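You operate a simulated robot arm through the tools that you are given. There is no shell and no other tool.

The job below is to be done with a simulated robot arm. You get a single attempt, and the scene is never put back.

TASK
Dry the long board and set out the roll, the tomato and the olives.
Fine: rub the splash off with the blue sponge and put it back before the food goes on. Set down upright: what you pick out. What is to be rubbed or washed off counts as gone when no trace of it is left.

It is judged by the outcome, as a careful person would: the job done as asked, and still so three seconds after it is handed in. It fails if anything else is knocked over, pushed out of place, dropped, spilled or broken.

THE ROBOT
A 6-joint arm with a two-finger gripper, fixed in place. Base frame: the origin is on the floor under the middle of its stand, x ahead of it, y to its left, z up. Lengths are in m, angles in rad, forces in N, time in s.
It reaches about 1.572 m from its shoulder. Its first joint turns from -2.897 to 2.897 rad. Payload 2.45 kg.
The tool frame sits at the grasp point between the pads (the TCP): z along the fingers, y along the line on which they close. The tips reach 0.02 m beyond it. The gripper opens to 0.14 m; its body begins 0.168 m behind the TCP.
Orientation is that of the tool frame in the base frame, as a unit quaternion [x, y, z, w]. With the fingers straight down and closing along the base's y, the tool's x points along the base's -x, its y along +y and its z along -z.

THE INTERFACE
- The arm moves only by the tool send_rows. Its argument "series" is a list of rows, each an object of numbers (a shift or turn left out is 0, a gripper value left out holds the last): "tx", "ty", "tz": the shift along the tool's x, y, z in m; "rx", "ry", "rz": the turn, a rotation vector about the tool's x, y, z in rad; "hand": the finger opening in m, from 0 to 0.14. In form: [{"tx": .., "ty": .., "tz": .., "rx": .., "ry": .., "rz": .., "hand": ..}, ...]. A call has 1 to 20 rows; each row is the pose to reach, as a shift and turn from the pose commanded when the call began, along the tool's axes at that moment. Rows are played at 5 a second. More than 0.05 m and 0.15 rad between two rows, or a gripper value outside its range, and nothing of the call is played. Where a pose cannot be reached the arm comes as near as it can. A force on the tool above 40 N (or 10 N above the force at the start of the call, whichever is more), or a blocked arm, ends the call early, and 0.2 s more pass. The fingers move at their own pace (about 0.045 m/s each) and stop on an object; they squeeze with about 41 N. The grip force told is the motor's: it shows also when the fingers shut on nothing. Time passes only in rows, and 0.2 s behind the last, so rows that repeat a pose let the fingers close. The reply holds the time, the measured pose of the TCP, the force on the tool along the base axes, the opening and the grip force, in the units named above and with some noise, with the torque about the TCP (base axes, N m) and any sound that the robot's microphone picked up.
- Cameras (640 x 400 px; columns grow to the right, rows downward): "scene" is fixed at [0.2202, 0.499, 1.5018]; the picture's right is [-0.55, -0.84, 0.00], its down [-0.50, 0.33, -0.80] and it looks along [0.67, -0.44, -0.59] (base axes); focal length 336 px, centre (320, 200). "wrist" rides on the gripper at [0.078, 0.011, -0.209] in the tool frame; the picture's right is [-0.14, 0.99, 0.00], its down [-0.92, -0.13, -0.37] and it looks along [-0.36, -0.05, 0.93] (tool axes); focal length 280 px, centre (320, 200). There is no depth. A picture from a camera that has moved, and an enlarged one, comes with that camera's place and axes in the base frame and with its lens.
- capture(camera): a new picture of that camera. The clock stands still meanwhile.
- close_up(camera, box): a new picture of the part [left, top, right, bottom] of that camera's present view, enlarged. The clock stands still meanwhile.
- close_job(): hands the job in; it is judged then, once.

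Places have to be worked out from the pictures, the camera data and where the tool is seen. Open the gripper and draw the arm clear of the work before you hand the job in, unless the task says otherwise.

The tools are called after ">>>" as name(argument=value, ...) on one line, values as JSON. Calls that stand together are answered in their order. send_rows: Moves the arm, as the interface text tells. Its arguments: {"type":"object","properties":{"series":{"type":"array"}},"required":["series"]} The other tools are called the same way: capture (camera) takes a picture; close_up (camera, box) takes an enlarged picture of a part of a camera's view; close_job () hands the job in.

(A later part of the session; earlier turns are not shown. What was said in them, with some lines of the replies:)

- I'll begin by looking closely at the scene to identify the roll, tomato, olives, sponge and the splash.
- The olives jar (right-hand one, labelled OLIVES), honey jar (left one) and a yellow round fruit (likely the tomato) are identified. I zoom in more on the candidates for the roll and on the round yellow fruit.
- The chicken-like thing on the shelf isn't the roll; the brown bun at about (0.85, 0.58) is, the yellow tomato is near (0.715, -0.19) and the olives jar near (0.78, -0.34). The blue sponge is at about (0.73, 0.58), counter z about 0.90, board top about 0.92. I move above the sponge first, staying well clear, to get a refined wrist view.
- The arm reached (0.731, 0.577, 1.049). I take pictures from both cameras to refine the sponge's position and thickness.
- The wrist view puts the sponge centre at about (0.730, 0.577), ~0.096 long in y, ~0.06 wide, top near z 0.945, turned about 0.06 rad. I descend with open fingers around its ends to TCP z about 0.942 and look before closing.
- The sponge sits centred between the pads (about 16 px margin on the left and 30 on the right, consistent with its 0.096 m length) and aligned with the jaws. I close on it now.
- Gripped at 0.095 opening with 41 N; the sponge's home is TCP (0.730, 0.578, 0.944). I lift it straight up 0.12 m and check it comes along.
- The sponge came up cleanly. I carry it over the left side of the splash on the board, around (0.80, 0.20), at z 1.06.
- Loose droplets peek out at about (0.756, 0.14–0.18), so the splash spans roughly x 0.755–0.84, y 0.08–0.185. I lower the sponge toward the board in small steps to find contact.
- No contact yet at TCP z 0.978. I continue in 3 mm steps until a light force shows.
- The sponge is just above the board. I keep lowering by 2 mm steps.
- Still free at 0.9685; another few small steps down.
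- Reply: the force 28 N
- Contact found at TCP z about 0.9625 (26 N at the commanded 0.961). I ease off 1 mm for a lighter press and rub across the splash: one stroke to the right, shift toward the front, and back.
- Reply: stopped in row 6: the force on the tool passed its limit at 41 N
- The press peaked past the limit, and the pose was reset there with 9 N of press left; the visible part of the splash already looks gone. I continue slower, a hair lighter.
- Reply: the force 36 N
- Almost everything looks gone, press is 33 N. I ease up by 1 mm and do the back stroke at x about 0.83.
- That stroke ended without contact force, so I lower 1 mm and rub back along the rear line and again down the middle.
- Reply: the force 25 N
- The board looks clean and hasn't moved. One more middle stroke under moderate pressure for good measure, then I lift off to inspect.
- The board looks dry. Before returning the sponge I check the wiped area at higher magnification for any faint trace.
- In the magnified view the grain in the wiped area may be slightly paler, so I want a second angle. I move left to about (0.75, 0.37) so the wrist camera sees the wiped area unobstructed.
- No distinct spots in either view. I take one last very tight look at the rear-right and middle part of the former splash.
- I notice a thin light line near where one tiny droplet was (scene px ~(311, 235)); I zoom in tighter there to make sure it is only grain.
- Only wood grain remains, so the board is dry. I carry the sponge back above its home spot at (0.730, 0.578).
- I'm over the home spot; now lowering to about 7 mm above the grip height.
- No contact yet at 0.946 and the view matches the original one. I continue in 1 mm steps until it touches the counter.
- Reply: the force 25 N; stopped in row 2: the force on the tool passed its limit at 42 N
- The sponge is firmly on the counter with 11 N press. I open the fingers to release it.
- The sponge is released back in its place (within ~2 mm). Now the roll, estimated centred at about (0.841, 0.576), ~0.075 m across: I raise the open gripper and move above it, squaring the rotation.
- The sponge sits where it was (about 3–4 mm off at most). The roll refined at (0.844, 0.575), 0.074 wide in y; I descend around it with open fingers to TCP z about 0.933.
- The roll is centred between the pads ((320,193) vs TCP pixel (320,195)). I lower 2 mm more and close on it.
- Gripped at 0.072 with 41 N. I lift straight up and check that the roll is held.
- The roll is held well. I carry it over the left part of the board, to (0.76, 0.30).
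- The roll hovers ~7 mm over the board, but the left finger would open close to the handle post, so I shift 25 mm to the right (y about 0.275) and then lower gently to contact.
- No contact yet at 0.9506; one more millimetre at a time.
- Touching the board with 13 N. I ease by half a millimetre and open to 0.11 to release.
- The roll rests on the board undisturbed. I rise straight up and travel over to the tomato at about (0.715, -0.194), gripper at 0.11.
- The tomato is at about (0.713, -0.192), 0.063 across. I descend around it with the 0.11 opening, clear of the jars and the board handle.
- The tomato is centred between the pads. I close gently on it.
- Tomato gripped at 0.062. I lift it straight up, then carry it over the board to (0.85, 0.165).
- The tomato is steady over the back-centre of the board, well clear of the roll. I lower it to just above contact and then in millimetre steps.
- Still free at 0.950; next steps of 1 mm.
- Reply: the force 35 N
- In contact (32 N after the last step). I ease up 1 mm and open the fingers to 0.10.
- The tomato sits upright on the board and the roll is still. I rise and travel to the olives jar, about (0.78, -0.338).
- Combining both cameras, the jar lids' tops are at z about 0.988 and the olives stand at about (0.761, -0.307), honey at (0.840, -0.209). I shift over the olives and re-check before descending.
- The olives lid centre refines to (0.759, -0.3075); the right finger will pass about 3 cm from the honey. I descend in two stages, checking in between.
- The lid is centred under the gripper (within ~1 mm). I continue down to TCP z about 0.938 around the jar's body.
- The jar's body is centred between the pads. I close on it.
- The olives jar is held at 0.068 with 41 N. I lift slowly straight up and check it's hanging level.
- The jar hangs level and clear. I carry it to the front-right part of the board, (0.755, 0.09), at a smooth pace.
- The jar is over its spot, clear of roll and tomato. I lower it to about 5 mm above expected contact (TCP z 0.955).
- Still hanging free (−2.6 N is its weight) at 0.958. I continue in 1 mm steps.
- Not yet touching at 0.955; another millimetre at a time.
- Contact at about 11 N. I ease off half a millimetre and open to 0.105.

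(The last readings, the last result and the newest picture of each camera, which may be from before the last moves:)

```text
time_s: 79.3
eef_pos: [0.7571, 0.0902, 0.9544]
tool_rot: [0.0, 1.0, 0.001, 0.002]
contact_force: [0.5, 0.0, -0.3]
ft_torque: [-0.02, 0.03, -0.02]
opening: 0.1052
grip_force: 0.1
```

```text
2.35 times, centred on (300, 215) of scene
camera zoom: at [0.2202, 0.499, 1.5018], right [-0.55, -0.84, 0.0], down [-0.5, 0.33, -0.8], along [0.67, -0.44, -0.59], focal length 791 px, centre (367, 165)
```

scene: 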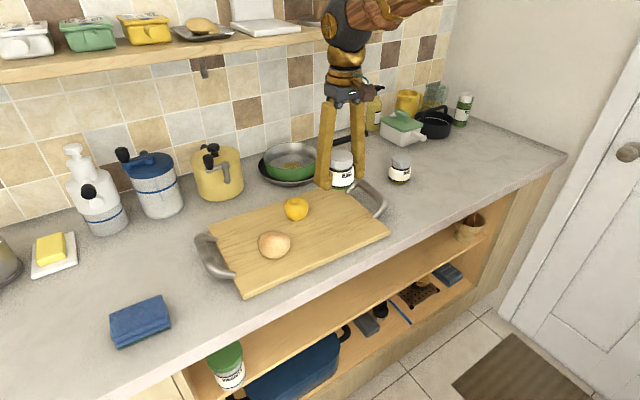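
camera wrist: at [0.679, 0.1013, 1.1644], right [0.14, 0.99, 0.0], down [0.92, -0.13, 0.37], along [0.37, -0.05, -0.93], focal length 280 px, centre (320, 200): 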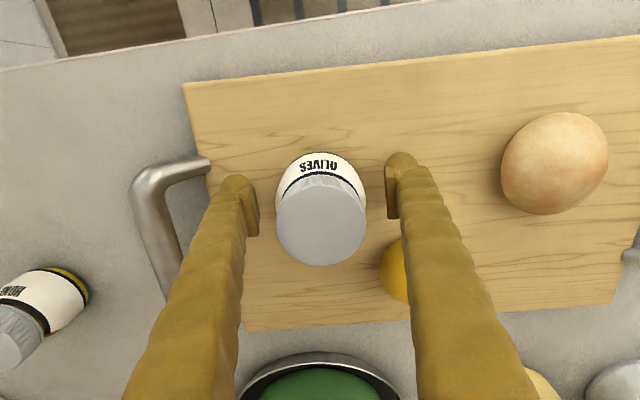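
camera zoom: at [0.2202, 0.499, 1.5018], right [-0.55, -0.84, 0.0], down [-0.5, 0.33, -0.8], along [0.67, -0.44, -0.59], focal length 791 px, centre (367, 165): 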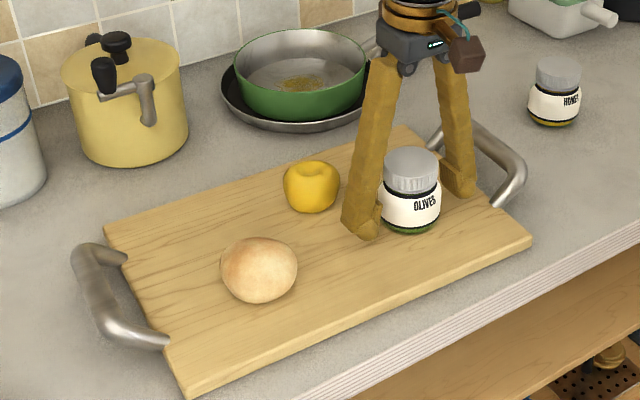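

All three stand on the board. I raise the gripper straight up, then draw it back to its start area, clear of the work.

>>> send_rows(series=[{"tz": -0.025}, {"tz": -0.065}, {"tz": -0.11}, {"tz": -0.155}, {"tz": -0.2}, {"tz": -0.22, "tx": 0.026, "ty": 0.033}, {"tz": -0.23, "tx": 0.052, "ty": 0.067}, {"tz": -0.24, "tx": 0.078, "ty": 0.1}, {"tz": -0.25, "tx": 0.104, "ty": 0.133}, {"tz": -0.26, "tx": 0.13, "ty": 0.167}, {"tz": -0.265, "tx": 0.157, "ty": 0.2}, {"tz": -0.265, "tx": 0.157, "ty": 0.2}, {"tz": -0.265, "tx": 0.157, "ty": 0.2}])

>>> capture(camera="scene")

>>> close_up(camera="scene", box=[200, 150, 400, 300])

>>> capture(camera="wrist")

```text
time_s: 82.1
eef_pos: [0.5989, 0.2913, 1.2181]
tool_rot: [0.001, 1.0, 0.0, 0.002]
contact_force: [-0.1, 1.0, 0.1]
ft_torque: [0.03, -0.03, -0.01]
opening: 0.1047
grip_force: 0.0
```

```text
taken
```

scene: 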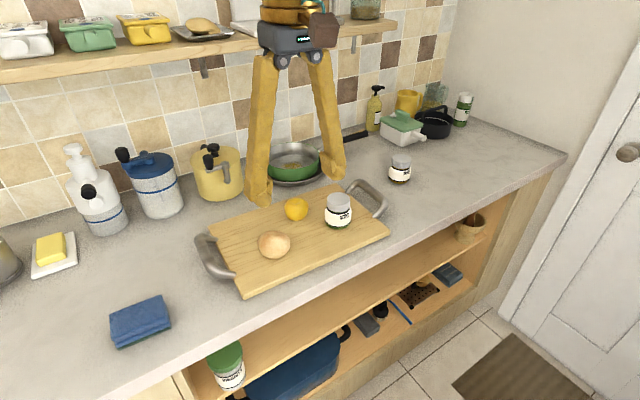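

```text
2.67 times, centred on (300, 225) of scene
camera zoom: at [0.2202, 0.499, 1.5018], right [-0.55, -0.84, 0.0], down [-0.5, 0.33, -0.8], along [0.67, -0.44, -0.59], focal length 897 px, centre (373, 133)
```

zoom: 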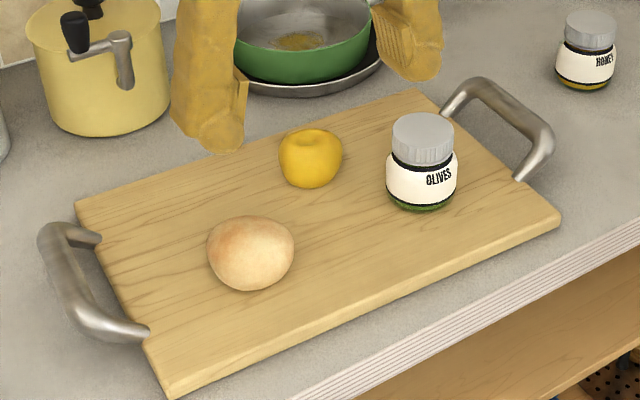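

```text
taken
camera wrist: at [0.5212, 0.3019, 1.4289], right [0.14, 0.99, 0.0], down [0.92, -0.13, 0.37], along [0.37, -0.05, -0.93], focal length 280 px, centre (320, 200)
```

wrist: 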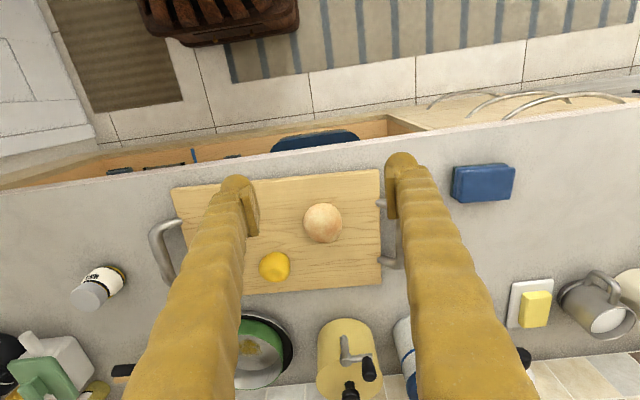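

The board is clean, with roll, tomato and olives standing on it; the sponge is back, honey and everything else untouched. I open the gripper fully and wait a moment to confirm nothing moves.

>>> send_rows(series=[{"hand": 0.14}, {"hand": 0.14}, {"hand": 0.14}, {"hand": 0.14}, {"hand": 0.14}, {"hand": 0.14}])

>>> capture(camera="scene")

>>> close_up(camera="scene", box=[260, 180, 390, 270])

```text
time_s: 83.5
eef_pos: [0.5987, 0.2912, 1.2204]
tool_rot: [0.0, 1.0, 0.001, 0.004]
contact_force: [0.6, -0.7, 0.1]
ft_torque: [-0.02, 0.02, 0.02]
opening: 0.1399
grip_force: 0.0
```

```text
taken
```

scene: 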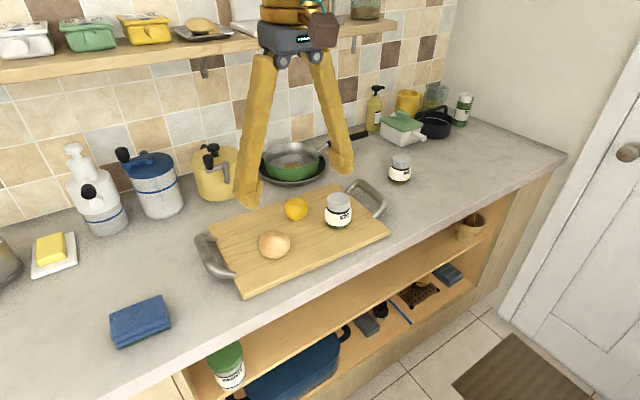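

```text
4.44 times, centred on (325, 225) of scene
camera zoom: at [0.2202, 0.499, 1.5018], right [-0.55, -0.84, 0.0], down [-0.5, 0.33, -0.8], along [0.67, -0.44, -0.59], focal length 1495 px, centre (298, 89)
```

zoom: 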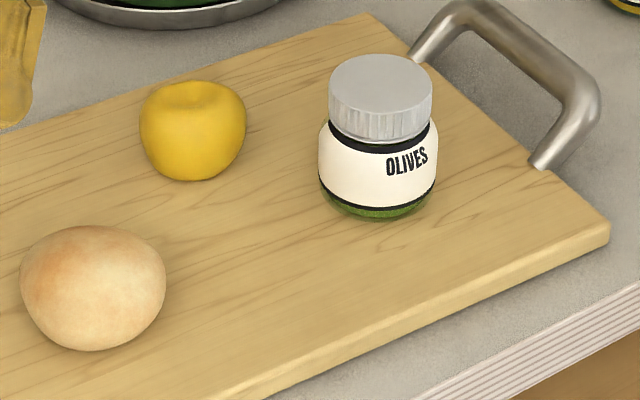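

Everything is stable: clean board, roll, tomato and olives upright on it, sponge back in its place, arm clear with gripper open. I hand the job in.

>>> close_job()

```text
The job is handed in.
```

The long board is dry, and the roll, the tomato and the olives are standing upright on it. I've handed the job in; no verdict has come back yet.

- **Splash:** I rubbed it off with the blue sponge. Close-ups from both cameras afterwards showed only wood grain where it had been.
- **Sponge:** It went back before any food was moved. It sits about 4 mm from its original spot.
- **Food on the board:** The roll is at the front left, the yellow tomato at the back centre and the olives jar at the front right. None of them had moved when I checked a little over a second later, just before handing in.
- **Everything else:** The last pictures show the board, the honey jar and the other things on the counter where they were. The arm is back at its starting position with the gripper open.

The press force passed its 40 N limit twice, once while wiping and once while setting the sponge down. Each time the call stopped early, and nothing moved as a result except perhaps the sponge's slight offset.
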